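You operate a simulated robot arm through the tools that you are given. There is no shell and no other tool. Be economical: measure what you need, move in short steps, check, and stop when the job is done.

You are at the controls of a simulated two-armed robot. One attempt, no reset.

Task
Wipe up the spill on the top of the middle bench with the green cloth and put it back.

Only the result counts: the job must be done as asked and must still hold three seconds after the hand-in. Knocking over, shifting, dropping, spilling or breaking anything else fails it. Flat cloth is picked up by pressing the open fingertips on it (5 to 10 N) and closing them slowly along it; thin cloth reads only 2 to 8 mm in the jaws.

Robot
Two 7-joint arms with two-finger parallel grippers on one trunk, on a base that drives. Base frame: it is fixed to the floor where the robot stands at the start and does not move with it; the origin is under the middle of the robot, x ahead of it, y to its left, z up; the surface under the hand at the start is at about z = 0.8. Readings come in m, rad, newtons and seconds.
The left shoulder is at the start at [0.062, 0.198, 1.054], the right one opposite. With the tool pointing down near the work surface each hand reaches from about 0.3 to 0.72 m from the robot's upright axis, wherever it stands, measured 20 degrees to its own side. Payload 1.57 kg a hand.
The TCP of each hand is the grasp point between the finger pads, 0.03 m short of the fingertips. In the tool frame z runs along the fingers and y along their closing line. Largest opening 0.11 m; finger width 0.024, thickness 0.012; the body of the gripper, 0.048 by 0.112 m, starts 0.078 m behind the TCP.
Orientation is told as [roll, pitch, yaw] about the base's x, y, z axes, in that order, counted from this pose: with the fingers straight down and closing along the base's y, the tool's x points along the base's -x, its y along +y and its z along -z.

Tools
- The arms move only by the tool arm_command. It takes "left_plan", "right_plan" or both (then of equal length, played together; a hand with none holds still); each is a list of rows, each a list of 2 entries, a list of its own where there are three numbers: the shift along the base's x, y, z in m, then the turn, a rotation vector about the base's x, y, z in rad. In form: [[[tx, ty, tz], [rx, ry, rz]], ...]. A call has 1 to 8 rows; each row is the pose to reach, as a shift and turn from the pose commanded when the call began. "left_jaw" and "right_jaw" are, for a hand that has rows, the opening in per cent of the stroke, from 0 (shut) to 100 (fully open), set as the call begins (left out, the last holds). Rows are played at 5 a second. More than 0.05 m and 0.15 rad between two rows, or a gripper value outside its range, and nothing of the call is played. Where a pose cannot be reached the arm comes as near as it can. A force on the tool above 40 N (or 10 N above the force at the start of the call, whichever is more), or a blocked arm, ends the call early, and 0.2 s more pass. Each finger travels about 0.072 m/s and halts on what it meets, pressing with about 37 N; the grip force reading is that of the motor and also rises with nothing between the fingers. The clock runs only during rows and for 0.2 s after the last one: add rows that repeat a pose to give the fingers time. The reply holds the time, the measured pose of the TCP, the force on the tool along the base axes, the opening and the grip force, in the units named above and with some noise, with the torque about the TCP (base axes, N m) and any sound that the robot's microphone picked up.
- Cameras (640 x 400 px; columns grow to the right, rows downward): "scene" is now at [0.0891, 0.0337, 1.6253]; the picture's right is [0.48, -0.88, 0.00], its down [-0.77, -0.42, -0.48] and it looks along [0.42, 0.23, -0.87] (base axes); focal length 276 px, centre (320, 200). "left" rides on the left gripper at [0.07, -0.016, -0.141] in its tool frame; the picture's right is [0.23, 0.97, 0.00], its down [-0.85, 0.20, -0.48] and it looks along [-0.47, 0.11, 0.88] (tool axes); focal length 222 px, centre (320, 200). "right" rides on the right gripper at [0.07, 0.016, -0.141] in its tool frame; the picture's right is [-0.23, 0.97, 0.00], its down [-0.85, -0.20, -0.48] and it looks along [-0.47, -0.11, 0.88] (tool axes); focal length 222 px, centre (320, 200). There is no depth. A picture from a camera that has moved, and an enlarged one, comes with that camera's place and axes in the base frame and with its lens.
- grab_frame(camera): a new picture of that camera. The clock stands still meanwhile.
- move_column(by): slides the trunk up (or, below 0, down) by that many m; the arms and the scene camera ride with it, the base frame stays. It gives what a move gives, with no picture.
- drive_base(legs): drives the robot by 1 to 6 legs, each [ahead, left, turn to the left] in m, m and rad, along the robot's own axes; the way and the turn of a leg run together, so that a leg with both is an arc; at most 1.5 m and 3.142 rad a leg. The arms and the cameras ride along, it lands a little off, and it stops where it bumps. It gives what a move gives.
- aim_head(pan, tilt): turns the head with the scene camera to pan (to the left, within 1.501 rad either way) and tilt (down, from -0.506 to 1.204), counted from straight ahead of the robot. It gives what a move gives.
- close_up(camera, box): a new picture of the part [left, top, right, bottom] of that camera's present view, enlarged. The clock stands still meanwhile.
- job_done(): hands the job in; it is judged then, once.

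Go step by step. Nothing tells you exact positions but the pictures and the camera data: compare them with the known pose of the tool, close in by small moves and look again before you grip or let go. The budget is 120 turns and 108 pictures, counting those below and the enlarged ones. Unless the task says otherwise, let go and move clear before handing in, and close with one line.

The tools are called after "Request:" as name(argument=value, ...) on one line, values as JSON. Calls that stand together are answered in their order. arm_command: Moves the arms, as the interface text tells. Its arguments: {"type":"object","properties":{"left_plan":{"type":"array","items":{"type":"array"}},"left_jaw":{"type":"number"},"right_plan":{"type":"array","items":{"type":"array"}},"right_jaw":{"type":"number"}},"required":[]} The other tools are called the same way: move_column (by) slides the trunk up or down; drive_base (legs) drives the base; aim_head (pan, tilt) turns the head that bears the scene camera; grab_frame (camera) takes a picture; close_up (camera, box) takes an enlarged picture of a part of a camera's view; job_done () hands the job in.

At the start:

```text
t: 0.0
left_position: [0.3366, 0.3884, 1.0234]
left_orientation: [-0.002, 0.001, 0.0]
left_wrist_force: [0.7, 0.4, 0.6]
left_moment: [-0.04, 0.01, 0.02]
left_finger_gap: 0.1098
left_grip_force: 0.1
right_position: [0.3801, -0.0089, 1.042]
right_orientation: [-0.002, 0.001, -0.002]
right_wrist_force: [-0.1, 0.4, 0.6]
right_moment: [0.06, -0.02, -0.01]
right_finger_gap: 0.1097
right_grip_force: 0.0
trunk travel left (down, up): [-0.65, 0.34]
robot x, y, heading: [-0.0005, -0.0002, -0.001]
head pan, tilt: [0.504, 1.063]
```

scene: 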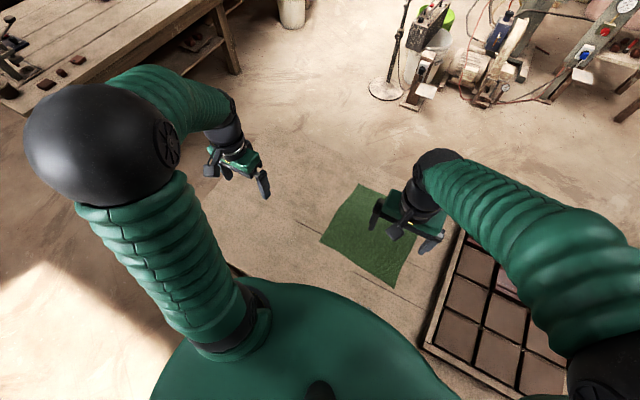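
right: 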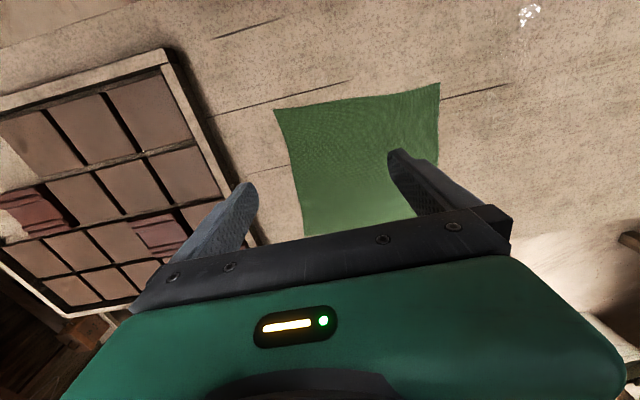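
left: 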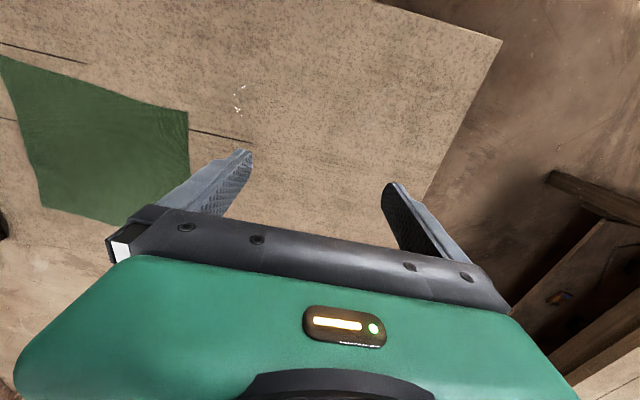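

The green cloth lies on the bench before me, next to a tray with compartments; another bench is far off to the left. I look around to find which bench is the middle one and where the spill is.

Request:
aim_head(pan=0.0, tilt=0.5)

Request:
grab_frame(camera="scene")

Request:
aim_head(pan=1.3, tilt=0.5)

Request:
grab_frame(camera="scene")

Request:
aim_head(pan=-1.3, tilt=0.5)

Request:
grab_frame(camera="scene")

```text
t: 1.0
left_position: [0.3369, 0.3887, 1.0237]
left_orientation: [0.001, -0.002, 0.0]
left_wrist_force: [0.0, 0.1, -0.8]
left_moment: [-0.02, 0.0, -0.02]
left_finger_gap: 0.11
left_grip_force: 0.0
right_position: [0.3806, -0.0093, 1.0428]
right_orientation: [0.0, 0.0, -0.001]
right_wrist_force: [-0.8, 0.1, 0.3]
right_moment: [-0.03, -0.03, 0.01]
right_finger_gap: 0.11
right_grip_force: 0.0
trunk travel left (down, up): [-0.65, 0.34]
robot x, y, heading: [-0.0012, 0.0011, 0.003]
head pan, tilt: [0.0, 0.499]
```

```text
104 pictures are left
camera scene: at [0.1226, 0.002, 1.6705], right [0.0, -1.0, 0.0], down [-0.48, 0.0, -0.88], along [0.88, 0.0, -0.48], focal length 276 px, centre (320, 200)
```

scene: 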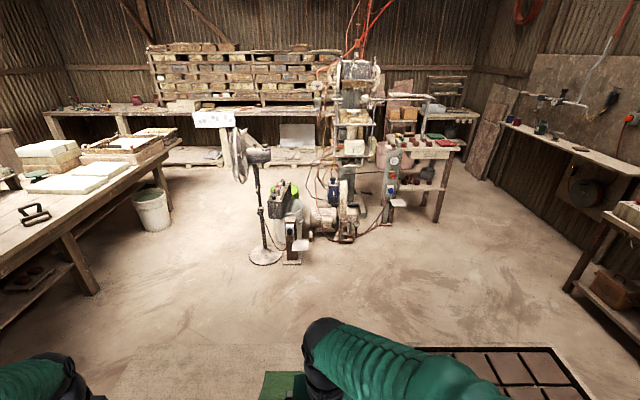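

```text
t: 2.5
left_position: [0.3361, 0.3887, 1.0237]
left_orientation: [0.001, 0.001, 0.0]
left_wrist_force: [-0.2, 0.0, -0.1]
left_moment: [-0.01, 0.04, -0.02]
left_finger_gap: 0.1098
left_grip_force: 0.1
right_position: [0.3799, -0.0089, 1.0428]
right_orientation: [0.0, 0.001, 0.001]
right_wrist_force: [0.6, 0.1, -0.1]
right_moment: [0.02, -0.03, 0.0]
right_finger_gap: 0.1101
right_grip_force: 0.0
trunk travel left (down, up): [-0.65, 0.34]
robot x, y, heading: [0.0021, -0.0011, 0.001]
head pan, tilt: [1.3, 0.499]
```

```text
103 pictures are left
camera scene: at [0.0561, 0.0897, 1.6706], right [0.96, -0.27, 0.0], down [-0.13, -0.46, -0.88], along [0.23, 0.85, -0.48], focal length 276 px, centre (320, 200)
```

scene: 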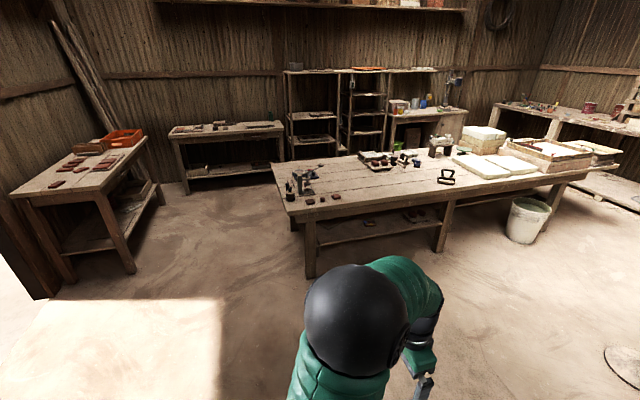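

```text
t: 4.8
left_position: [0.3367, 0.389, 1.024]
left_orientation: [0.0, 0.001, 0.002]
left_wrist_force: [0.8, -1.0, -1.0]
left_moment: [0.02, -0.03, -0.02]
left_finger_gap: 0.11
left_grip_force: 0.2
right_position: [0.3811, -0.0095, 1.043]
right_orientation: [0.001, 0.0, 0.0]
right_wrist_force: [-0.1, 0.4, -1.1]
right_moment: [0.0, 0.01, -0.01]
right_finger_gap: 0.1101
right_grip_force: 0.1
trunk travel left (down, up): [-0.65, 0.34]
robot x, y, heading: [0.0018, 0.0031, 0.006]
head pan, tilt: [-1.3, 0.499]
```

```text
102 pictures are left
camera scene: at [0.0561, -0.0857, 1.6708], right [-0.96, -0.27, 0.0], down [-0.13, 0.46, -0.88], along [0.23, -0.85, -0.48], focal length 276 px, centre (320, 200)
```

scene: 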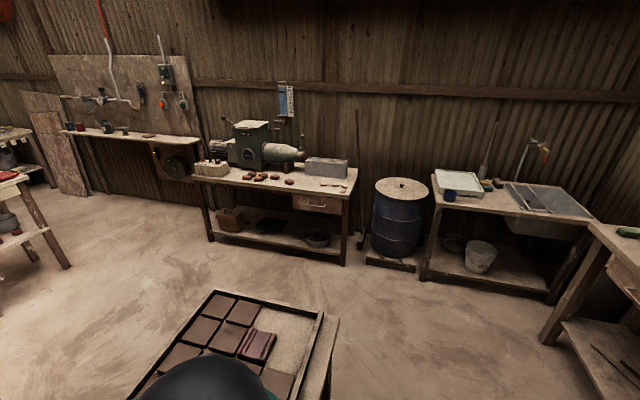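

The bench right before me is the one in the middle of the room, and a glint near (0.31, 0.28) in both wrist views hints at a clear puddle. I look straight down and enlarge it.

Request:
aim_head(pan=0.6, tilt=1.2)

Request:
grab_frame(camera="scene")

Request:
close_up(camera="left", box=[140, 30, 380, 180])

Request:
close_up(camera="right", box=[400, 0, 640, 150])

Request:
close_up(camera="right", box=[220, 60, 460, 240])

```text
t: 6.7
left_position: [0.336, 0.3902, 1.0231]
left_orientation: [0.001, -0.001, 0.001]
left_wrist_force: [1.5, -0.4, 0.4]
left_moment: [0.02, 0.0, 0.01]
left_finger_gap: 0.11
left_grip_force: 0.1
right_position: [0.3797, -0.0074, 1.0435]
right_orientation: [-0.001, 0.002, 0.0]
right_wrist_force: [0.1, -0.3, 0.2]
right_moment: [-0.03, -0.01, 0.01]
right_finger_gap: 0.1099
right_grip_force: 0.2
trunk travel left (down, up): [-0.65, 0.34]
robot x, y, heading: [0.0003, -0.0064, 0.001]
head pan, tilt: [0.6, 1.201]
```

```text
101 pictures are left
camera scene: at [0.0778, 0.0336, 1.6169], right [0.56, -0.83, 0.0], down [-0.77, -0.53, -0.36], along [0.3, 0.2, -0.93], focal length 276 px, centre (320, 200)
```

scene: 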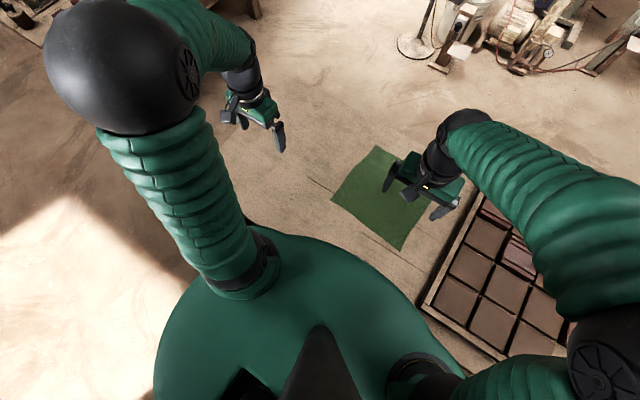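

```text
2.67 times, centred on (260, 105) of left
camera zoom: at [0.2659, 0.3729, 1.166], right [-0.23, 0.97, 0.0], down [0.86, 0.2, 0.48], along [0.47, 0.11, -0.88], focal length 592 px, centre (480, 453)
```

zoom: 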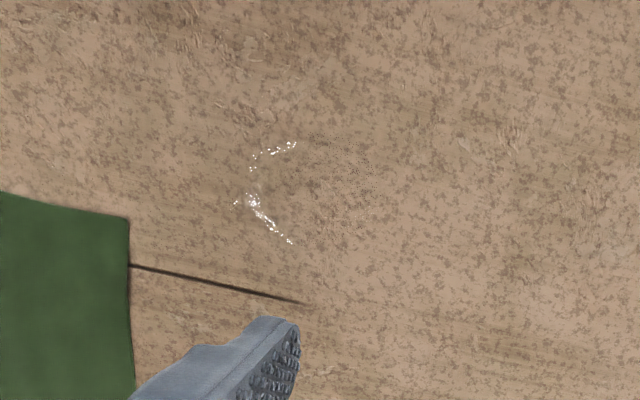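

```text
2.67 times, centred on (520, 75) of right
camera zoom: at [0.311, 0.008, 1.1858], right [0.23, 0.97, 0.0], down [0.86, -0.2, 0.48], along [0.47, -0.11, -0.88], focal length 592 px, centre (-213, 533)
```

zoom: 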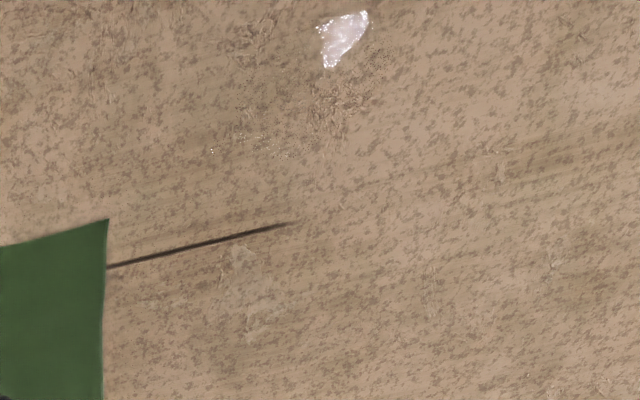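

```text
2.22 times, centred on (340, 150) of right
camera zoom: at [0.311, 0.008, 1.1858], right [0.23, 0.97, 0.0], down [0.86, -0.2, 0.48], along [0.47, -0.11, -0.88], focal length 494 px, centre (276, 311)
```

zoom: 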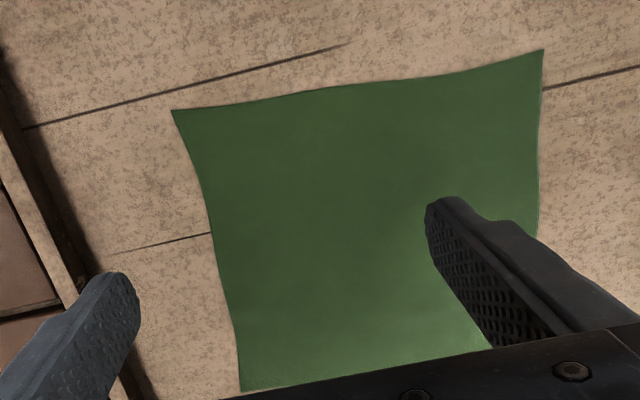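

The spill is a clear puddle about x 0.29–0.35, y 0.24–0.325; the cloth spans about x 0.34–0.60, y −0.09–0.185. I'll move the right hand aside and bring the left over the cloth's near-left edge, half open.

Request:
arm_command(left_plan=[[[0.014, -0.04, -0.015], [0, 0, 0]], [[0.028, -0.08, -0.03], [0, 0, 0]], [[0.042, -0.12, -0.045], [0, 0, 0]], [[0.056, -0.16, -0.06], [0, 0, 0]], [[0.07, -0.2, -0.08], [0, 0, 0]], [[0.084, -0.232, -0.1], [0, 0, 0]], [[0.084, -0.232, -0.12], [0, 0, 0]], [[0.084, -0.232, -0.12], [0, 0, 0]]], right_plan=[[[0, -0.04, 0], [0, 0, 0]], [[0, -0.08, 0.0], [0, 0, 0]], [[0, -0.12, 0], [0, 0, 0]], [[0, -0.12, 0], [0, 0, 0]], [[0, -0.12, 0], [0, 0, 0]], [[0, -0.12, 0], [0, 0, 0]], [[0, -0.12, 0], [0, 0, 0]], [[0, -0.12, 0], [0, 0, 0]]], left_jaw=38)

Request:
grab_frame(camera="left")

Request:
grab_frame(camera="right")

Request:
grab_frame(camera="scene")

```text
t: 8.4
left_position: [0.4188, 0.1574, 0.9055]
left_orientation: [0.0, 0.001, -0.002]
left_wrist_force: [-0.2, 0.5, 0.1]
left_moment: [-0.04, 0.01, 0.03]
left_finger_gap: 0.0416
left_grip_force: 0.1
right_position: [0.3771, -0.1287, 1.0462]
right_orientation: [-0.001, -0.001, 0.0]
right_wrist_force: [0.5, -0.4, 0.2]
right_moment: [-0.01, 0.03, 0.0]
right_finger_gap: 0.1099
right_grip_force: 0.0
trunk travel left (down, up): [-0.65, 0.34]
robot x, y, heading: [-0.0003, -0.0006, 0.0]
head pan, tilt: [0.6, 1.201]
```

```text
97 pictures are left
camera left: at [0.3488, 0.1412, 1.0468], right [-0.23, 0.97, 0.0], down [0.85, 0.2, 0.48], along [0.47, 0.11, -0.88], focal length 222 px, centre (320, 200)
```

left: 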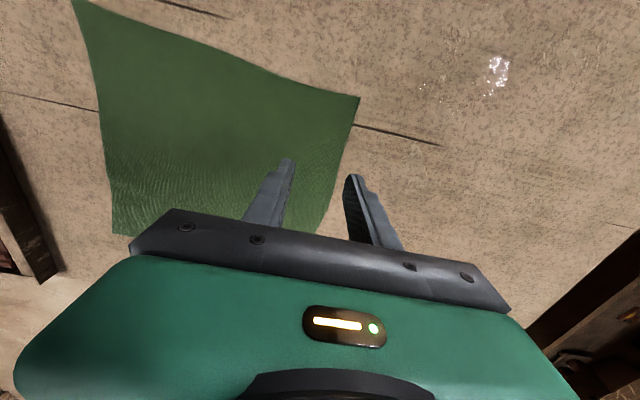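

```text
96 pictures are left
camera right: at [0.3078, -0.113, 1.1894], right [0.23, 0.97, 0.0], down [0.86, -0.2, 0.48], along [0.47, -0.11, -0.88], focal length 222 px, centre (320, 200)
```

right: 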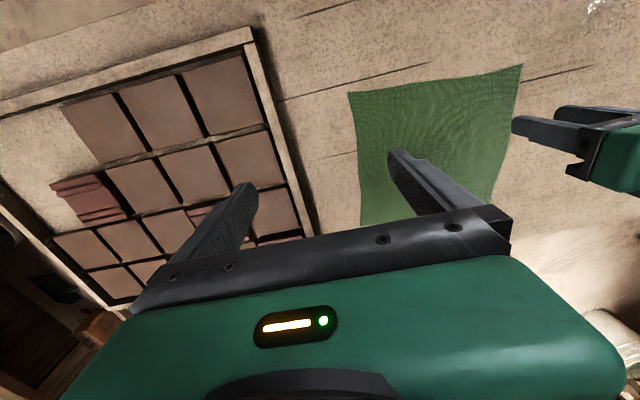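

```text
95 pictures are left
camera scene: at [0.0779, 0.0326, 1.617], right [0.56, -0.83, 0.0], down [-0.77, -0.53, -0.36], along [0.3, 0.2, -0.93], focal length 276 px, centre (320, 200)
```

scene: 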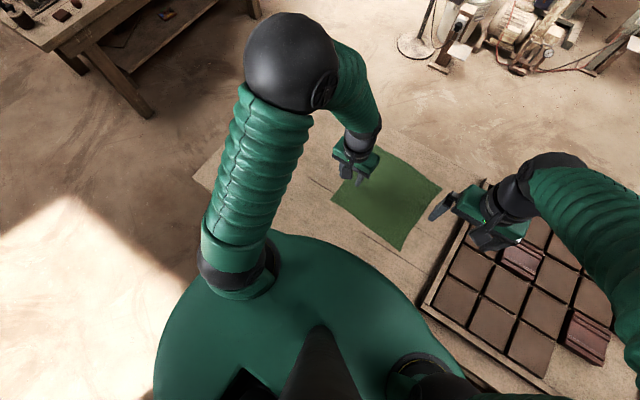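

Left edge of the cloth is at y≈0.182, so I shift the fingers 2.5 cm inwards and come down to just above the cloth.

Request:
arm_command(left_plan=[[[0, -0.025, -0.02], [0, 0, 0]], [[0, -0.025, -0.05], [0, 0, 0]], [[0, -0.025, -0.066], [0, 0, 0]], [[0, -0.025, -0.07], [0, 0, 0]], [[0, -0.025, -0.073], [0, 0, 0]], [[0, -0.025, -0.073], [0, 0, 0]]])

Request:
grab_frame(camera="left")

```text
t: 9.8
left_position: [0.4195, 0.133, 0.8313]
left_orientation: [0.0, -0.001, -0.001]
left_wrist_force: [0.1, 1.0, 2.4]
left_moment: [0.0, -0.02, 0.02]
left_finger_gap: 0.0415
left_grip_force: 0.0
right_position: [0.3773, -0.1298, 1.0462]
right_orientation: [0.0, 0.001, 0.001]
right_wrist_force: [-1.0, -0.8, 0.7]
right_moment: [0.0, -0.02, 0.0]
right_finger_gap: 0.1099
right_grip_force: 0.1
trunk travel left (down, up): [-0.65, 0.34]
robot x, y, heading: [-0.0005, 0.0024, -0.0]
head pan, tilt: [0.6, 1.201]
```

```text
94 pictures are left
camera left: at [0.3495, 0.1157, 0.9732], right [-0.23, 0.97, 0.0], down [0.85, 0.2, 0.48], along [0.47, 0.11, -0.88], focal length 222 px, centre (320, 200)
```

left: 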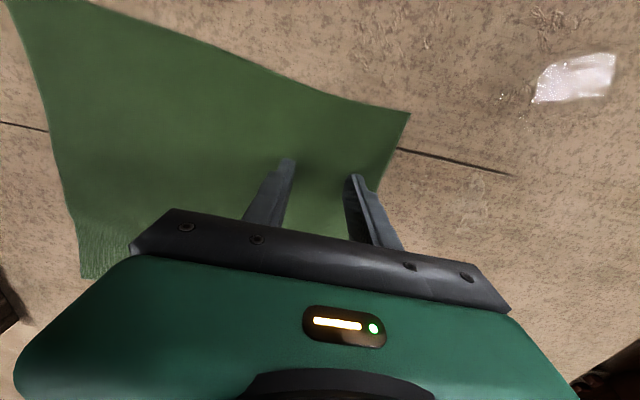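

The tips are just touching. I press on in half-millimetre steps.

Request:
arm_command(left_plan=[[[0, 0, -0.001], [0, 0, 0]], [[0, 0, -0.002], [0, 0, 0]], [[0, 0, -0.002], [0, 0, 0]]])

```text
t: 10.7
left_position: [0.4204, 0.1327, 0.8319]
left_orientation: [0.0, -0.007, 0.002]
left_wrist_force: [2.9, 7.9, 39.5]
left_moment: [0.22, 0.13, -0.06]
left_finger_gap: 0.0415
left_grip_force: 0.0
right_position: [0.3756, -0.1299, 1.0483]
right_orientation: [-0.001, 0.0, 0.0]
right_wrist_force: [-0.4, -0.4, 0.1]
right_moment: [0.0, 0.0, -0.01]
right_finger_gap: 0.1103
right_grip_force: 0.0
trunk travel left (down, up): [-0.65, 0.34]
robot x, y, heading: [0.0014, 0.0024, -0.002]
head pan, tilt: [0.6, 1.201]
```

That is too stiff: I back off about 1.7 mm to get near 8 N.

Request:
arm_command(left_plan=[[[0, 0, 0.0017], [0, 0, 0]], [[0, 0, 0.0017], [0, 0, 0]]])

```text
t: 11.2
left_position: [0.4197, 0.1317, 0.8302]
left_orientation: [-0.002, -0.004, 0.001]
left_wrist_force: [4.3, 7.1, 33.1]
left_moment: [0.29, -0.05, -0.04]
left_finger_gap: 0.042
left_grip_force: 0.0
right_position: [0.3768, -0.1305, 1.0472]
right_orientation: [0.001, -0.001, 0.001]
right_wrist_force: [-0.5, -0.7, -0.4]
right_moment: [-0.03, 0.02, 0.0]
right_finger_gap: 0.1098
right_grip_force: 0.1
trunk travel left (down, up): [-0.65, 0.34]
robot x, y, heading: [-0.0025, -0.0008, -0.003]
head pan, tilt: [0.6, 1.201]
```

Request:
arm_command(left_plan=[[[0, 0, 0.001], [0, 0, 0]], [[0, 0, 0.001], [0, 0, 0]], [[0, 0, 0.001], [0, 0, 0]]])

```text
t: 12.1
left_position: [0.419, 0.1312, 0.8303]
left_orientation: [-0.002, 0.0, -0.002]
left_wrist_force: [3.5, 4.0, 24.9]
left_moment: [0.11, -0.11, 0.0]
left_finger_gap: 0.042
left_grip_force: 0.0
right_position: [0.3773, -0.1307, 1.0462]
right_orientation: [0.0, 0.0, 0.0]
right_wrist_force: [0.3, -1.2, -0.7]
right_moment: [0.01, -0.03, 0.02]
right_finger_gap: 0.1103
right_grip_force: 0.0
trunk travel left (down, up): [-0.65, 0.34]
robot x, y, heading: [-0.0013, -0.0041, -0.0]
head pan, tilt: [0.6, 1.201]
```

Request:
arm_command(left_plan=[[[0, 0, 0.002], [0, 0, 0]], [[0, 0, 0.002], [0, 0, 0]], [[0, 0, 0.002], [0, 0, 0]]])

```text
t: 12.8
left_position: [0.4189, 0.13, 0.8327]
left_orientation: [0.002, 0.003, 0.0]
left_wrist_force: [0.2, 0.5, 0.0]
left_moment: [0.01, -0.03, -0.02]
left_finger_gap: 0.0417
left_grip_force: 0.1
right_position: [0.3778, -0.1308, 1.0456]
right_orientation: [0.001, 0.0, -0.001]
right_wrist_force: [0.0, 0.6, 0.3]
right_moment: [0.0, 0.02, 0.01]
right_finger_gap: 0.1097
right_grip_force: 0.1
trunk travel left (down, up): [-0.65, 0.34]
robot x, y, heading: [-0.0029, -0.0013, -0.003]
head pan, tilt: [0.6, 1.201]
```

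Request:
arm_command(left_plan=[[[0, 0, -0.0016], [0, 0, 0]], [[0, 0, -0.0016], [0, 0, 0]], [[0, 0, -0.0016], [0, 0, 0]]])

```text
t: 13.7
left_position: [0.4209, 0.1325, 0.8319]
left_orientation: [-0.001, 0.001, 0.0]
left_wrist_force: [0.7, -0.3, 1.0]
left_moment: [-0.02, 0.01, 0.0]
left_finger_gap: 0.0419
left_grip_force: 0.1
right_position: [0.3768, -0.1301, 1.0452]
right_orientation: [0.0, 0.001, 0.001]
right_wrist_force: [-1.3, 0.2, 0.1]
right_moment: [0.02, -0.02, 0.0]
right_finger_gap: 0.11
right_grip_force: 0.1
trunk travel left (down, up): [-0.65, 0.34]
robot x, y, heading: [-0.0016, -0.0019, -0.002]
head pan, tilt: [0.6, 1.201]
```

Request:
arm_command(left_plan=[[[0, 0, -0.0008], [0, 0, 0]], [[0, 0, -0.0008], [0, 0, 0]], [[0, 0, -0.0008], [0, 0, 0]]])

```text
t: 14.4
left_position: [0.4195, 0.131, 0.8313]
left_orientation: [-0.001, -0.001, -0.002]
left_wrist_force: [0.4, 0.4, 3.8]
left_moment: [-0.02, -0.03, 0.03]
left_finger_gap: 0.042
left_grip_force: 0.0
right_position: [0.3774, -0.1318, 1.0458]
right_orientation: [0.0, 0.0, 0.0]
right_wrist_force: [0.2, -0.1, 0.4]
right_moment: [-0.03, -0.02, -0.01]
right_finger_gap: 0.1102
right_grip_force: 0.0
trunk travel left (down, up): [-0.65, 0.34]
robot x, y, heading: [0.001, -0.0031, 0.002]
head pan, tilt: [0.6, 1.201]
```

Request:
arm_command(left_plan=[[[0, 0, -0.0005], [0, 0, 0]], [[0, 0, -0.0005], [0, 0, 0]]])

Request:
arm_command(left_plan=[[[0, 0, 0], [0, 0, 0]]], left_jaw=28)

```text
t: 15.1
left_position: [0.42, 0.1305, 0.8306]
left_orientation: [0.001, 0.001, 0.001]
left_wrist_force: [0.2, 1.1, 8.0]
left_moment: [0.0, -0.04, 0.0]
left_finger_gap: 0.0416
left_grip_force: 0.1
right_position: [0.3776, -0.1311, 1.0476]
right_orientation: [0.0, -0.001, 0.002]
right_wrist_force: [0.6, -0.2, 0.0]
right_moment: [0.02, -0.01, -0.01]
right_finger_gap: 0.1097
right_grip_force: 0.1
trunk travel left (down, up): [-0.65, 0.34]
robot x, y, heading: [0.0018, -0.0005, -0.004]
head pan, tilt: [0.6, 1.201]
```

```text
t: 15.4
left_position: [0.4192, 0.1303, 0.8313]
left_orientation: [0.0, -0.001, -0.001]
left_wrist_force: [0.2, -0.2, 8.6]
left_moment: [-0.06, -0.04, 0.0]
left_finger_gap: 0.0306
left_grip_force: 0.0
right_position: [0.3784, -0.1308, 1.0479]
right_orientation: [0.0, -0.001, -0.002]
right_wrist_force: [0.3, -0.2, 0.0]
right_moment: [0.03, -0.02, -0.03]
right_finger_gap: 0.1099
right_grip_force: 0.0
trunk travel left (down, up): [-0.65, 0.34]
robot x, y, heading: [0.0027, -0.0008, -0.0]
head pan, tilt: [0.6, 1.201]
```

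Pressing at 8 N; closing on in steps.

Request:
arm_command(left_plan=[[[0, 0, 0], [0, 0, 0]]], left_jaw=18)

Request:
arm_command(left_plan=[[[0, 0, 0], [0, 0, 0]]], left_jaw=9)

Request:
arm_command(left_plan=[[[0, 0, 0], [0, 0, 0]], [[0, 0, 0], [0, 0, 0]]], left_jaw=0)

Request:
grab_frame(camera="left")

```text
t: 15.8
left_position: [0.419, 0.1307, 0.8322]
left_orientation: [0.0, 0.0, 0.002]
left_wrist_force: [0.3, -0.6, 10.0]
left_moment: [-0.05, 0.01, 0.0]
left_finger_gap: 0.0195
left_grip_force: 0.0
right_position: [0.3775, -0.1304, 1.0469]
right_orientation: [0.002, 0.0, 0.0]
right_wrist_force: [-0.7, 0.3, -0.6]
right_moment: [0.02, 0.02, 0.01]
right_finger_gap: 0.11
right_grip_force: 0.1
trunk travel left (down, up): [-0.65, 0.34]
robot x, y, heading: [0.0028, -0.0039, -0.001]
head pan, tilt: [0.6, 1.201]
```

```text
t: 16.2
left_position: [0.4193, 0.1307, 0.8306]
left_orientation: [0.001, 0.0, -0.001]
left_wrist_force: [0.4, -0.3, 9.4]
left_moment: [-0.03, 0.01, 0.02]
left_finger_gap: 0.0091
left_grip_force: 0.1
right_position: [0.3769, -0.1309, 1.047]
right_orientation: [0.002, 0.0, -0.001]
right_wrist_force: [0.8, -0.1, 0.1]
right_moment: [-0.03, -0.03, 0.0]
right_finger_gap: 0.11
right_grip_force: 0.1
trunk travel left (down, up): [-0.65, 0.34]
robot x, y, heading: [0.0044, 0.0, 0.002]
head pan, tilt: [0.6, 1.201]
```

```text
t: 16.9
left_position: [0.42, 0.1312, 0.8309]
left_orientation: [0.001, 0.0, 0.0]
left_wrist_force: [0.2, 1.6, 11.5]
left_moment: [0.01, 0.0, -0.02]
left_finger_gap: 0.0017
left_grip_force: 23.8
right_position: [0.3768, -0.1312, 1.0473]
right_orientation: [0.001, 0.001, 0.0]
right_wrist_force: [0.5, -0.2, -0.2]
right_moment: [0.02, 0.0, 0.03]
right_finger_gap: 0.1099
right_grip_force: 0.1
trunk travel left (down, up): [-0.65, 0.34]
robot x, y, heading: [-0.0005, -0.0025, -0.001]
head pan, tilt: [0.6, 1.201]
```

```text
93 pictures are left
camera left: at [0.3489, 0.1145, 0.9731], right [-0.23, 0.97, 0.0], down [0.85, 0.2, 0.48], along [0.47, 0.11, -0.88], focal length 222 px, centre (320, 200)
```

left: 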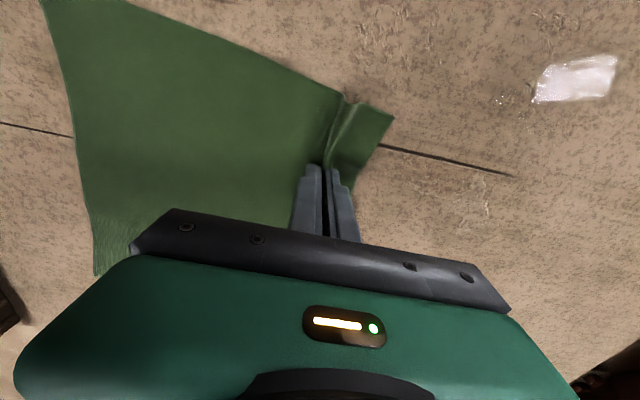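

The cloth is gathered between the fingers. I raise a millimetre and drag the cloth towards the spill, then check that it follows.

Request:
arm_command(left_plan=[[[0, 0, 0.0015], [0, 0, 0]], [[-0.015, 0.02, 0.0015], [0, 0, 0]], [[-0.03, 0.04, 0.0015], [0, 0, 0]], [[-0.04, 0.06, 0.0015], [0, 0, 0]], [[-0.05, 0.08, 0.0015], [0, 0, 0]], [[-0.05, 0.08, 0.0015], [0, 0, 0]]])

Request:
grab_frame(camera="left")

Request:
grab_frame(camera="right")

```text
t: 18.2
left_position: [0.3708, 0.212, 0.8309]
left_orientation: [0.001, -0.001, -0.001]
left_wrist_force: [0.0, 0.4, -0.2]
left_moment: [-0.03, -0.02, -0.01]
left_finger_gap: 0.0019
left_grip_force: 23.3
right_position: [0.3778, -0.1286, 1.0467]
right_orientation: [0.001, 0.001, 0.0]
right_wrist_force: [-0.6, 0.1, 0.2]
right_moment: [0.0, -0.02, 0.01]
right_finger_gap: 0.1099
right_grip_force: 0.0
trunk travel left (down, up): [-0.65, 0.34]
robot x, y, heading: [-0.0004, 0.0011, 0.0]
head pan, tilt: [0.6, 1.201]
```

```text
92 pictures are left
camera left: at [0.3004, 0.1962, 0.9735], right [-0.23, 0.97, 0.0], down [0.86, 0.2, 0.48], along [0.47, 0.11, -0.88], focal length 222 px, centre (320, 200)
```

left: 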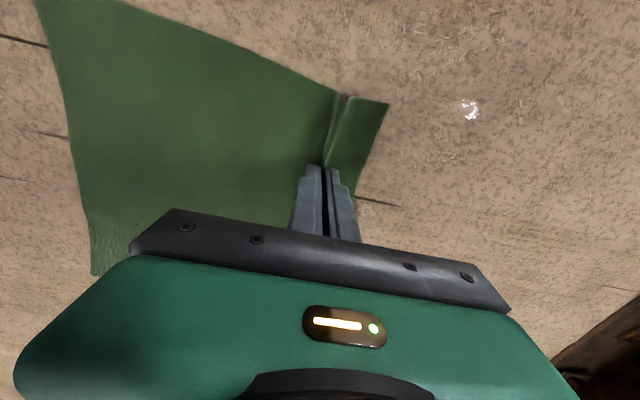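

```text
91 pictures are left
camera right: at [0.3083, -0.1133, 1.1892], right [0.23, 0.97, 0.0], down [0.86, -0.2, 0.48], along [0.47, -0.11, -0.88], focal length 222 px, centre (320, 200)
```

right: 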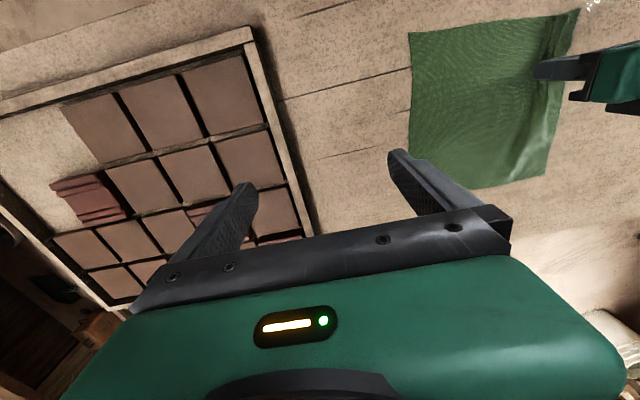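

The cloth follows flat. I go on over the spill with light pressure.

Request:
arm_command(left_plan=[[[0, 0, -0.0015], [0, 0, 0]], [[-0.012, 0.02, -0.0015], [0, 0, 0]], [[-0.024, 0.04, -0.0015], [0, 0, 0]], [[-0.036, 0.06, -0.0015], [0, 0, 0]], [[-0.045, 0.08, -0.0015], [0, 0, 0]], [[-0.05, 0.1, -0.0015], [0, 0, 0]], [[-0.05, 0.12, -0.0015], [0, 0, 0]], [[-0.05, 0.14, -0.0015], [0, 0, 0]]])

Request:
grab_frame(camera="left")

Request:
grab_frame(camera="scene")

```text
t: 20.1
left_position: [0.3202, 0.3524, 0.8313]
left_orientation: [0.0, -0.001, -0.001]
left_wrist_force: [-0.9, -2.7, 4.0]
left_moment: [-0.05, 0.04, -0.01]
left_finger_gap: 0.0019
left_grip_force: 23.7
right_position: [0.3772, -0.1291, 1.0472]
right_orientation: [-0.001, 0.0, 0.001]
right_wrist_force: [-1.1, -0.8, -0.1]
right_moment: [0.01, -0.05, -0.01]
right_finger_gap: 0.11
right_grip_force: 0.1
trunk travel left (down, up): [-0.65, 0.34]
robot x, y, heading: [-0.0001, -0.0036, 0.0]
head pan, tilt: [0.6, 1.201]
```

```text
90 pictures are left
camera left: at [0.2505, 0.3349, 0.9732], right [-0.23, 0.97, 0.0], down [0.86, 0.2, 0.48], along [0.47, 0.11, -0.88], focal length 222 px, centre (320, 200)
```

left: 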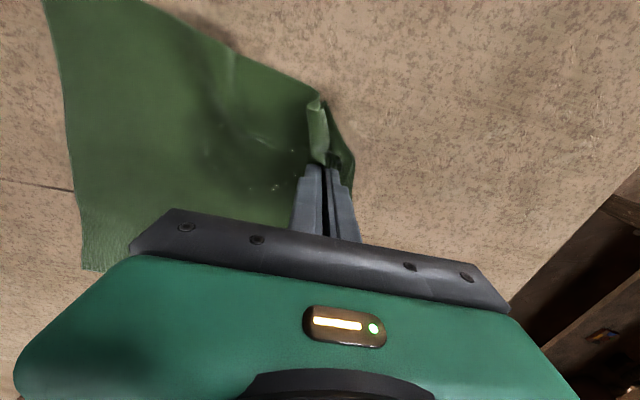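

```text
89 pictures are left
camera scene: at [0.077, 0.032, 1.6171], right [0.56, -0.83, 0.0], down [-0.77, -0.53, -0.36], along [0.3, 0.2, -0.93], focal length 276 px, centre (320, 200)
```

scene: 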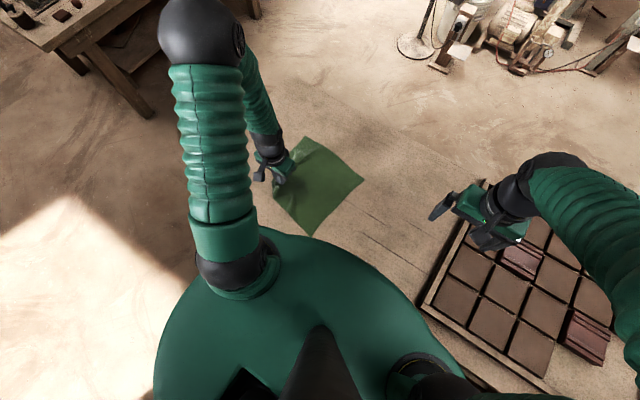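

The cloth now covers the spill and wet glints show through. I scrub back and forth over the spot with the held part, in lanes.

Request:
arm_command(left_plan=[[[-0.01, -0.03, 0], [0, 0, 0]], [[-0.02, -0.06, 0], [0, 0, 0]], [[-0.02, -0.1, 0], [0, 0, 0]], [[0, -0.11, 0], [0, 0, 0]], [[0, -0.075, 0], [0, 0, 0]], [[0, -0.04, 0], [0, 0, 0]], [[0.01, 0, 0], [0, 0, 0]], [[0.02, -0.03, 0], [0, 0, 0]]])

Request:
arm_command(left_plan=[[[0, -0.04, 0], [0, 0, 0]], [[0, -0.08, 0], [0, 0, 0]], [[-0.015, -0.06, 0], [0, 0, 0]], [[-0.03, -0.03, 0], [0, 0, 0]], [[-0.03, 0.0, 0], [0, 0, 0]], [[-0.02, 0.03, 0], [0, 0, 0]], [[-0.02, 0.05, 0], [0, 0, 0]], [[-0.02, 0.07, 0], [0, 0, 0]]])

Request:
grab_frame(camera="left")

Request:
grab_frame(camera="scene")

```text
t: 21.9
left_position: [0.3421, 0.3233, 0.8307]
left_orientation: [0.001, -0.006, 0.001]
left_wrist_force: [-1.9, 10.0, 25.6]
left_moment: [0.06, 0.08, -0.04]
left_finger_gap: 0.0019
left_grip_force: 23.2
right_position: [0.378, -0.1298, 1.0481]
right_orientation: [-0.001, -0.002, 0.0]
right_wrist_force: [0.7, -0.7, 0.6]
right_moment: [0.01, 0.01, -0.02]
right_finger_gap: 0.1099
right_grip_force: 0.0
trunk travel left (down, up): [-0.65, 0.34]
robot x, y, heading: [0.0011, 0.0003, 0.001]
head pan, tilt: [0.6, 1.201]
```

```text
t: 23.6
left_position: [0.318, 0.3943, 0.8311]
left_orientation: [-0.001, -0.002, -0.002]
left_wrist_force: [0.9, -5.3, 11.4]
left_moment: [-0.16, -0.06, -0.03]
left_finger_gap: 0.0018
left_grip_force: 24.1
right_position: [0.3767, -0.1297, 1.0476]
right_orientation: [0.0, -0.001, 0.0]
right_wrist_force: [0.4, 0.2, -0.1]
right_moment: [0.01, 0.0, -0.02]
right_finger_gap: 0.1102
right_grip_force: 0.1
trunk travel left (down, up): [-0.65, 0.34]
robot x, y, heading: [-0.0012, -0.0018, 0.001]
head pan, tilt: [0.6, 1.201]
```

```text
88 pictures are left
camera left: at [0.2471, 0.3771, 0.9731], right [-0.23, 0.97, 0.0], down [0.86, 0.2, 0.48], along [0.47, 0.11, -0.88], focal length 222 px, centre (320, 200)
```

left: 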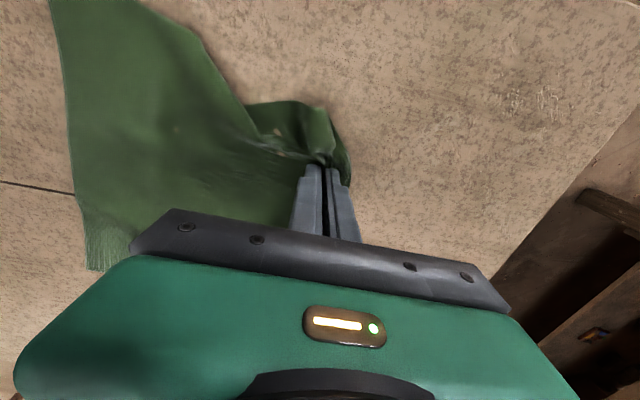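

```text
87 pictures are left
camera scene: at [0.0765, 0.0324, 1.617], right [0.56, -0.83, 0.0], down [-0.77, -0.53, -0.36], along [0.3, 0.2, -0.93], focal length 276 px, centre (320, 200)
```

scene: 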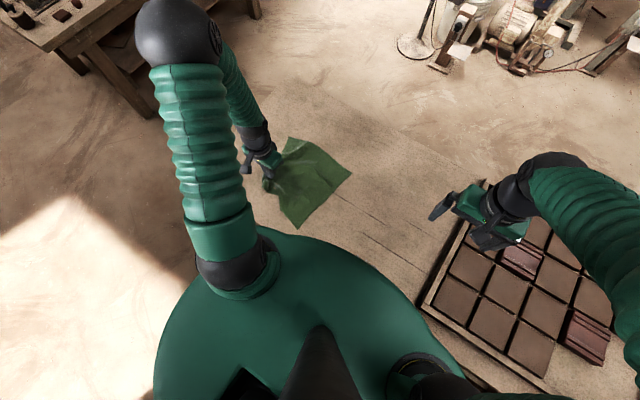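

The scrub is done and the cloth is tensioned. I let go with the left hand, rise and clear it so the right hand can drag the cloth back from the opposite edge.

Request:
arm_command(left_plan=[[[0, 0, 0.002], [0, 0, 0]], [[0, 0, 0.002], [0, 0, 0]], [[0, 0, 0.01], [0, 0, 0]], [[0, 0, 0.03], [0, 0, 0]], [[0, 0, 0.06], [0, 0, 0]], [[0, 0, 0.1], [0, 0, 0]], [[0, 0.04, 0.14], [0, 0, 0]], [[0, 0.07, 0.18], [0, 0, 0]]], left_jaw=30)

Request:
grab_frame(camera="left")

Request:
grab_frame(camera="scene")

Request:
grab_frame(camera="right")

```text
refused: row 7 steps farther than a row can; nothing moved
```

```text
86 pictures are left
camera left: at [0.2471, 0.3771, 0.9731], right [-0.23, 0.97, 0.0], down [0.86, 0.2, 0.48], along [0.47, 0.11, -0.88], focal length 222 px, centre (320, 200)
```

left: 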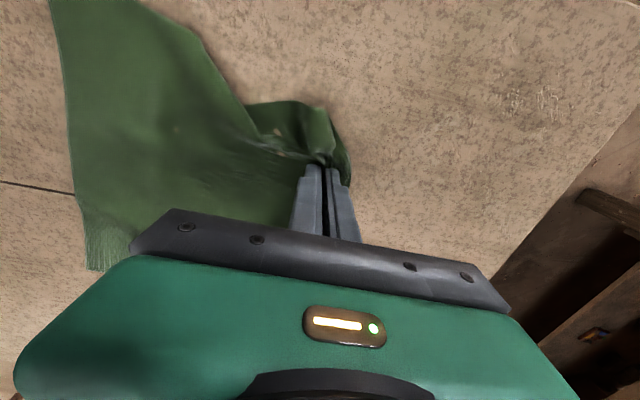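

```text
85 pictures are left
camera scene: at [0.0765, 0.0324, 1.617], right [0.56, -0.83, 0.0], down [-0.77, -0.53, -0.36], along [0.3, 0.2, -0.93], focal length 276 px, centre (320, 200)
```

scene: 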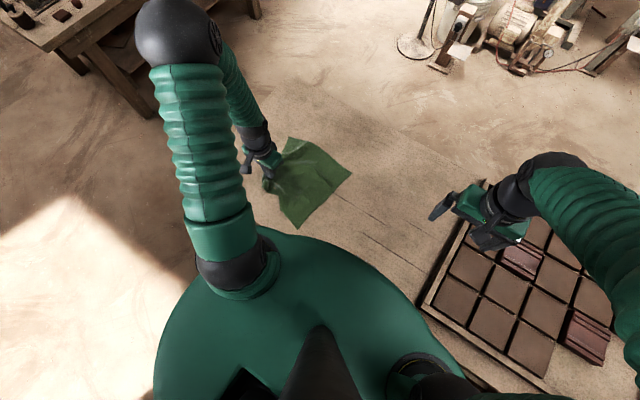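

```text
84 pictures are left
camera right: at [0.3075, -0.1131, 1.1895], right [0.23, 0.97, 0.0], down [0.85, -0.2, 0.48], along [0.47, -0.11, -0.88], focal length 222 px, centre (320, 200)
```

right: 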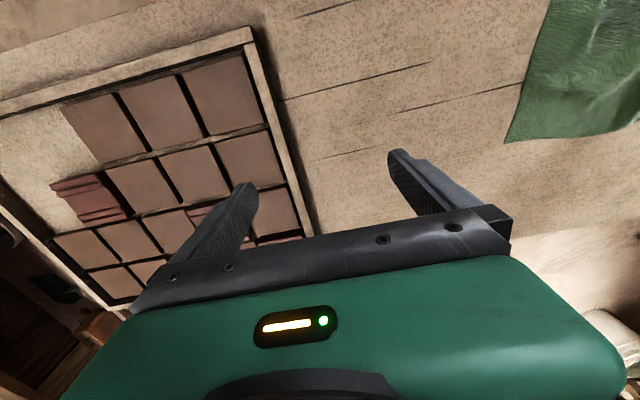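

I pull the held corner gently towards the robot to smooth it, then let go and rise in legal steps.

Request:
arm_command(left_plan=[[[-0.02, 0, 0.002], [0, 0, 0]], [[-0.045, 0.01, 0.002], [0, 0, 0]], [[-0.045, 0.01, 0.002], [0, 0, 0]]])

Request:
arm_command(left_plan=[[[0, 0, 0.0], [0, 0, 0]], [[0, 0, 0.0], [0, 0, 0]], [[0, 0, 0.02], [0, 0, 0]], [[0, 0, 0.05], [0, 0, 0]], [[0, 0, 0.09], [0, 0, 0]], [[0, 0.01, 0.13], [0, 0, 0]], [[0.02, 0.03, 0.16], [0, 0, 0]], [[0.04, 0.06, 0.18], [0, 0, 0]]], left_jaw=30)

Request:
grab_frame(camera="left")

Request:
grab_frame(camera="scene")

```text
t: 24.4
left_position: [0.2752, 0.4047, 0.8322]
left_orientation: [-0.001, 0.001, 0.0]
left_wrist_force: [-0.1, 0.7, 0.7]
left_moment: [-0.02, 0.01, -0.03]
left_finger_gap: 0.0018
left_grip_force: 23.7
right_position: [0.3769, -0.1292, 1.0463]
right_orientation: [-0.001, 0.003, 0.0]
right_wrist_force: [-0.4, 0.6, 1.3]
right_moment: [-0.01, 0.02, -0.02]
right_finger_gap: 0.1098
right_grip_force: 0.0
trunk travel left (down, up): [-0.65, 0.34]
robot x, y, heading: [-0.0021, -0.0007, 0.0]
head pan, tilt: [0.6, 1.201]
```

```text
t: 26.2
left_position: [0.3146, 0.4626, 1.0105]
left_orientation: [-0.005, 0.002, 0.001]
left_wrist_force: [-0.1, 0.1, -0.3]
left_moment: [-0.01, 0.01, 0.01]
left_finger_gap: 0.0328
left_grip_force: 0.0
right_position: [0.3779, -0.1276, 1.0467]
right_orientation: [-0.001, 0.001, 0.0]
right_wrist_force: [0.7, 0.0, -0.3]
right_moment: [-0.02, 0.01, 0.0]
right_finger_gap: 0.1099
right_grip_force: 0.0
trunk travel left (down, up): [-0.65, 0.34]
robot x, y, heading: [-0.0001, 0.0034, 0.0]
head pan, tilt: [0.6, 1.201]
```

```text
83 pictures are left
camera left: at [0.2436, 0.4456, 1.1536], right [-0.23, 0.97, 0.0], down [0.86, 0.2, 0.48], along [0.46, 0.11, -0.88], focal length 222 px, centre (320, 200)
```

left: 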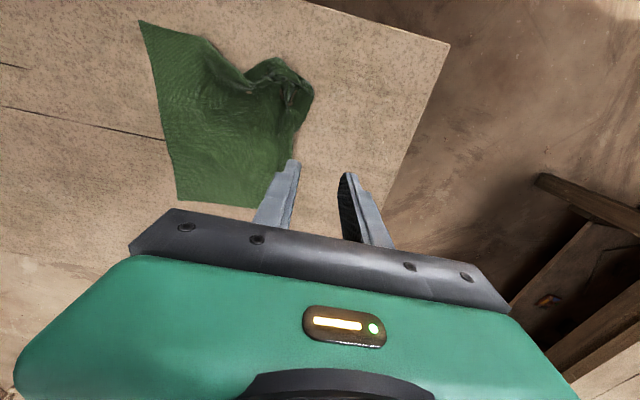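

```text
82 pictures are left
camera scene: at [0.079, 0.0356, 1.6168], right [0.56, -0.83, 0.0], down [-0.77, -0.53, -0.36], along [0.3, 0.2, -0.93], focal length 276 px, centre (320, 200)
```

scene: 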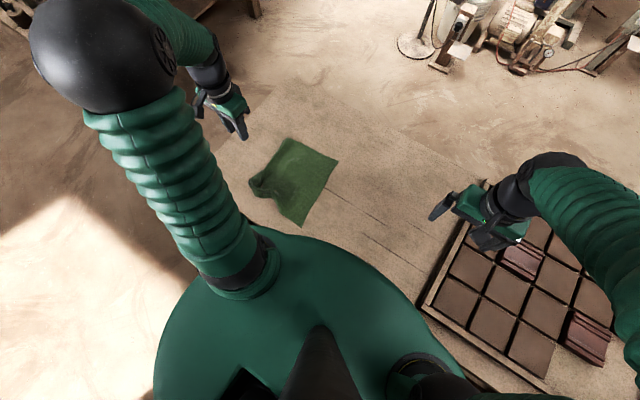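

The cloth is lying with its right edge from about (0.23, 0.21) to (0.49, 0.24). I'll grip that edge with the left hand and drag it back; the right arm goes farther aside and up first.

Request:
arm_command(left_plan=[[[0.01, -0.04, 0], [0, 0, 0]], [[0.02, -0.08, -0.01], [0, 0, 0]], [[0.03, -0.12, -0.03], [0, 0, 0]], [[0.04, -0.16, -0.05], [0, 0, 0]], [[0.045, -0.198, -0.07], [0, 0, 0]], [[0.045, -0.198, -0.105], [0, 0, 0]], [[0.045, -0.198, -0.105], [0, 0, 0]]], right_plan=[[[0, -0.03, 0.02], [0, 0, 0]], [[0, -0.06, 0.04], [0, 0, 0]], [[0, -0.1, 0.06], [0, 0, 0]], [[0, -0.14, 0.08], [0, 0, 0]], [[0, -0.18, 0.08], [0, 0, 0]], [[0, -0.2, 0.08], [0, 0, 0]], [[0, -0.2, 0.08], [0, 0, 0]]], left_jaw=38)

Request:
grab_frame(camera="left")

Request:
grab_frame(camera="scene")

```text
t: 27.9
left_position: [0.3636, 0.2636, 0.909]
left_orientation: [0.0, 0.0, 0.0]
left_wrist_force: [-0.7, 0.1, -0.2]
left_moment: [-0.01, -0.03, 0.03]
left_finger_gap: 0.0423
left_grip_force: 0.1
right_position: [0.3786, -0.3303, 1.124]
right_orientation: [0.001, 0.001, 0.0]
right_wrist_force: [0.0, -0.3, -0.2]
right_moment: [-0.01, 0.0, 0.02]
right_finger_gap: 0.1099
right_grip_force: 0.0
trunk travel left (down, up): [-0.65, 0.34]
robot x, y, heading: [0.0, 0.0017, 0.001]
head pan, tilt: [0.6, 1.201]
```

```text
81 pictures are left
camera left: at [0.2924, 0.2471, 1.0506], right [-0.23, 0.97, 0.0], down [0.85, 0.2, 0.48], along [0.47, 0.11, -0.88], focal length 222 px, centre (320, 200)
```

left: 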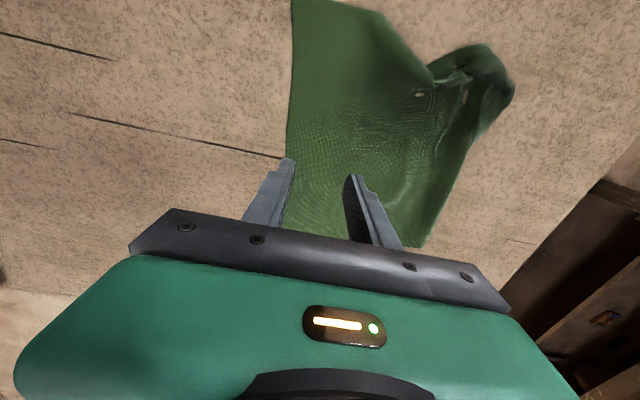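

```text
80 pictures are left
camera scene: at [0.0773, 0.0334, 1.617], right [0.56, -0.83, 0.0], down [-0.77, -0.53, -0.36], along [0.3, 0.2, -0.93], focal length 276 px, centre (320, 200)
```

scene: 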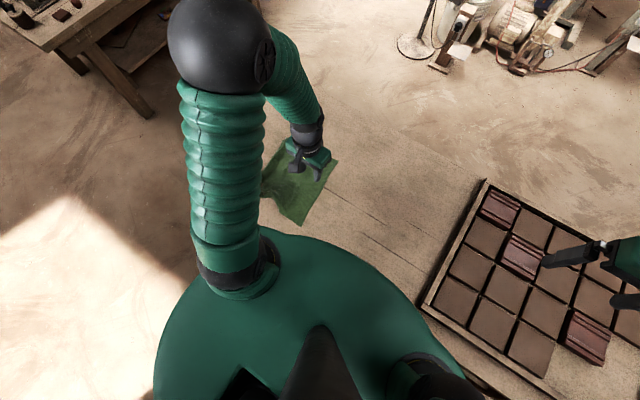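

The outer finger would sit barely inside the edge, so I shift 1.3 cm in and descend.

Request:
arm_command(left_plan=[[[0, 0.013, -0.03], [0, 0, 0]], [[0, 0.013, -0.06], [0, 0, 0]], [[0, 0.013, -0.07], [0, 0, 0]], [[0, 0.013, -0.075], [0, 0, 0]], [[0, 0.013, -0.0765], [0, 0, 0]], [[0, 0.013, -0.0765], [0, 0, 0]]])

Request:
arm_command(left_plan=[[[0, 0, -0.0006], [0, 0, 0]], [[0, 0, -0.0006], [0, 0, 0]]])

```text
t: 29.2
left_position: [0.3599, 0.2743, 0.8312]
left_orientation: [0.0, 0.0, 0.0]
left_wrist_force: [0.1, 0.0, -0.8]
left_moment: [0.0, -0.01, 0.0]
left_finger_gap: 0.0419
left_grip_force: 0.0
right_position: [0.3778, -0.3307, 1.1231]
right_orientation: [0.001, 0.0, 0.0]
right_wrist_force: [-0.9, 0.1, 1.0]
right_moment: [-0.01, 0.03, 0.0]
right_finger_gap: 0.1099
right_grip_force: 0.0
trunk travel left (down, up): [-0.65, 0.34]
robot x, y, heading: [-0.0022, -0.0035, -0.003]
head pan, tilt: [0.6, 1.201]
```

```text
t: 29.9
left_position: [0.3606, 0.2758, 0.8319]
left_orientation: [0.002, 0.0, 0.0]
left_wrist_force: [0.4, -0.3, 8.0]
left_moment: [-0.13, -0.01, -0.03]
left_finger_gap: 0.0416
left_grip_force: 0.1
right_position: [0.3785, -0.3308, 1.1231]
right_orientation: [0.004, 0.0, -0.001]
right_wrist_force: [-0.2, 0.4, 0.1]
right_moment: [-0.01, 0.0, -0.01]
right_finger_gap: 0.11
right_grip_force: 0.2
trunk travel left (down, up): [-0.65, 0.34]
robot x, y, heading: [-0.0012, -0.0012, -0.005]
head pan, tilt: [0.6, 1.201]
```

Request:
arm_command(left_plan=[[[0, 0, -0.0004], [0, 0, 0]], [[0, 0, -0.0004], [0, 0, 0]]])

Request:
arm_command(left_plan=[[[0, 0, 0], [0, 0, 0]]], left_jaw=28)

Request:
arm_command(left_plan=[[[0, 0, 0], [0, 0, 0]]], left_jaw=18)

Request:
arm_command(left_plan=[[[0, 0, 0], [0, 0, 0]]], left_jaw=9)

Request:
arm_command(left_plan=[[[0, 0, 0], [0, 0, 0]], [[0, 0, 0], [0, 0, 0]]], left_jaw=0)

Request:
grab_frame(camera="left")

```text
t: 30.4
left_position: [0.3599, 0.2754, 0.8323]
left_orientation: [0.003, 0.0, 0.001]
left_wrist_force: [0.2, -0.4, 9.9]
left_moment: [-0.15, 0.02, -0.08]
left_finger_gap: 0.0417
left_grip_force: 0.0
right_position: [0.3789, -0.3318, 1.1224]
right_orientation: [0.002, 0.001, 0.001]
right_wrist_force: [-0.9, -0.8, 0.6]
right_moment: [0.0, 0.01, 0.0]
right_finger_gap: 0.1098
right_grip_force: 0.0
trunk travel left (down, up): [-0.65, 0.34]
robot x, y, heading: [0.0008, -0.0022, -0.007]
head pan, tilt: [0.6, 1.201]
```

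```text
t: 30.9
left_position: [0.3591, 0.2752, 0.8303]
left_orientation: [0.002, 0.001, 0.0]
left_wrist_force: [-0.8, -1.4, 10.1]
left_moment: [-0.08, -0.03, -0.02]
left_finger_gap: 0.0314
left_grip_force: 0.3
right_position: [0.3786, -0.3318, 1.1244]
right_orientation: [0.003, -0.002, 0.0]
right_wrist_force: [-0.9, -0.1, 0.3]
right_moment: [-0.02, 0.01, 0.01]
right_finger_gap: 0.1103
right_grip_force: 0.1
trunk travel left (down, up): [-0.65, 0.34]
robot x, y, heading: [-0.0011, 0.0019, -0.003]
head pan, tilt: [0.6, 1.201]
```

```text
t: 31.2
left_position: [0.3588, 0.276, 0.8313]
left_orientation: [0.002, 0.0, 0.0]
left_wrist_force: [-0.1, 0.6, 11.3]
left_moment: [-0.06, 0.04, 0.05]
left_finger_gap: 0.0179
left_grip_force: 0.0
right_position: [0.3774, -0.331, 1.1232]
right_orientation: [-0.001, 0.0, -0.002]
right_wrist_force: [0.0, 0.1, 0.0]
right_moment: [-0.02, -0.04, -0.02]
right_finger_gap: 0.1098
right_grip_force: 0.0
trunk travel left (down, up): [-0.65, 0.34]
robot x, y, heading: [-0.0018, 0.0026, 0.002]
head pan, tilt: [0.6, 1.201]
```

```text
t: 31.6
left_position: [0.3612, 0.2753, 0.8312]
left_orientation: [0.003, 0.001, -0.001]
left_wrist_force: [-0.5, -0.7, 10.9]
left_moment: [-0.02, 0.03, 0.03]
left_finger_gap: 0.0083
left_grip_force: 0.1
right_position: [0.3776, -0.3313, 1.1227]
right_orientation: [0.002, 0.001, 0.0]
right_wrist_force: [1.1, -0.2, -0.1]
right_moment: [0.01, 0.0, 0.08]
right_finger_gap: 0.11
right_grip_force: 0.1
trunk travel left (down, up): [-0.65, 0.34]
robot x, y, heading: [0.0013, -0.0026, 0.005]
head pan, tilt: [0.6, 1.201]
```

```text
t: 32.2
left_position: [0.3602, 0.2748, 0.8303]
left_orientation: [0.003, -0.001, -0.001]
left_wrist_force: [-0.5, -0.3, 10.6]
left_moment: [-0.02, 0.0, -0.02]
left_finger_gap: 0.0017
left_grip_force: 23.7
right_position: [0.3781, -0.3309, 1.1232]
right_orientation: [0.002, 0.0, -0.002]
right_wrist_force: [0.4, 0.2, -0.4]
right_moment: [0.02, 0.01, -0.04]
right_finger_gap: 0.1101
right_grip_force: 0.0
trunk travel left (down, up): [-0.65, 0.34]
robot x, y, heading: [0.0007, -0.0029, -0.001]
head pan, tilt: [0.6, 1.201]
```

```text
79 pictures are left
camera left: at [0.2892, 0.2585, 0.9731], right [-0.23, 0.97, 0.0], down [0.85, 0.2, 0.48], along [0.47, 0.11, -0.88], focal length 222 px, centre (320, 200)
```

left: 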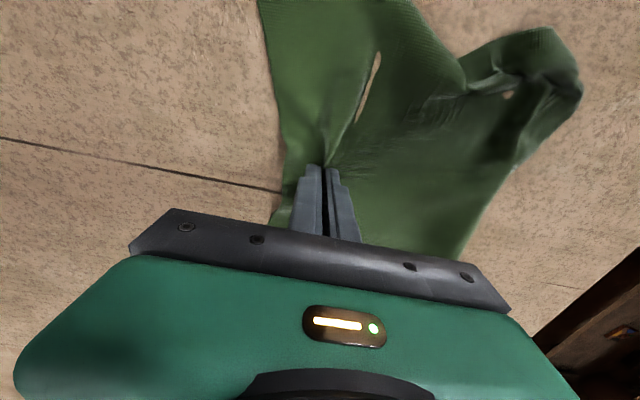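

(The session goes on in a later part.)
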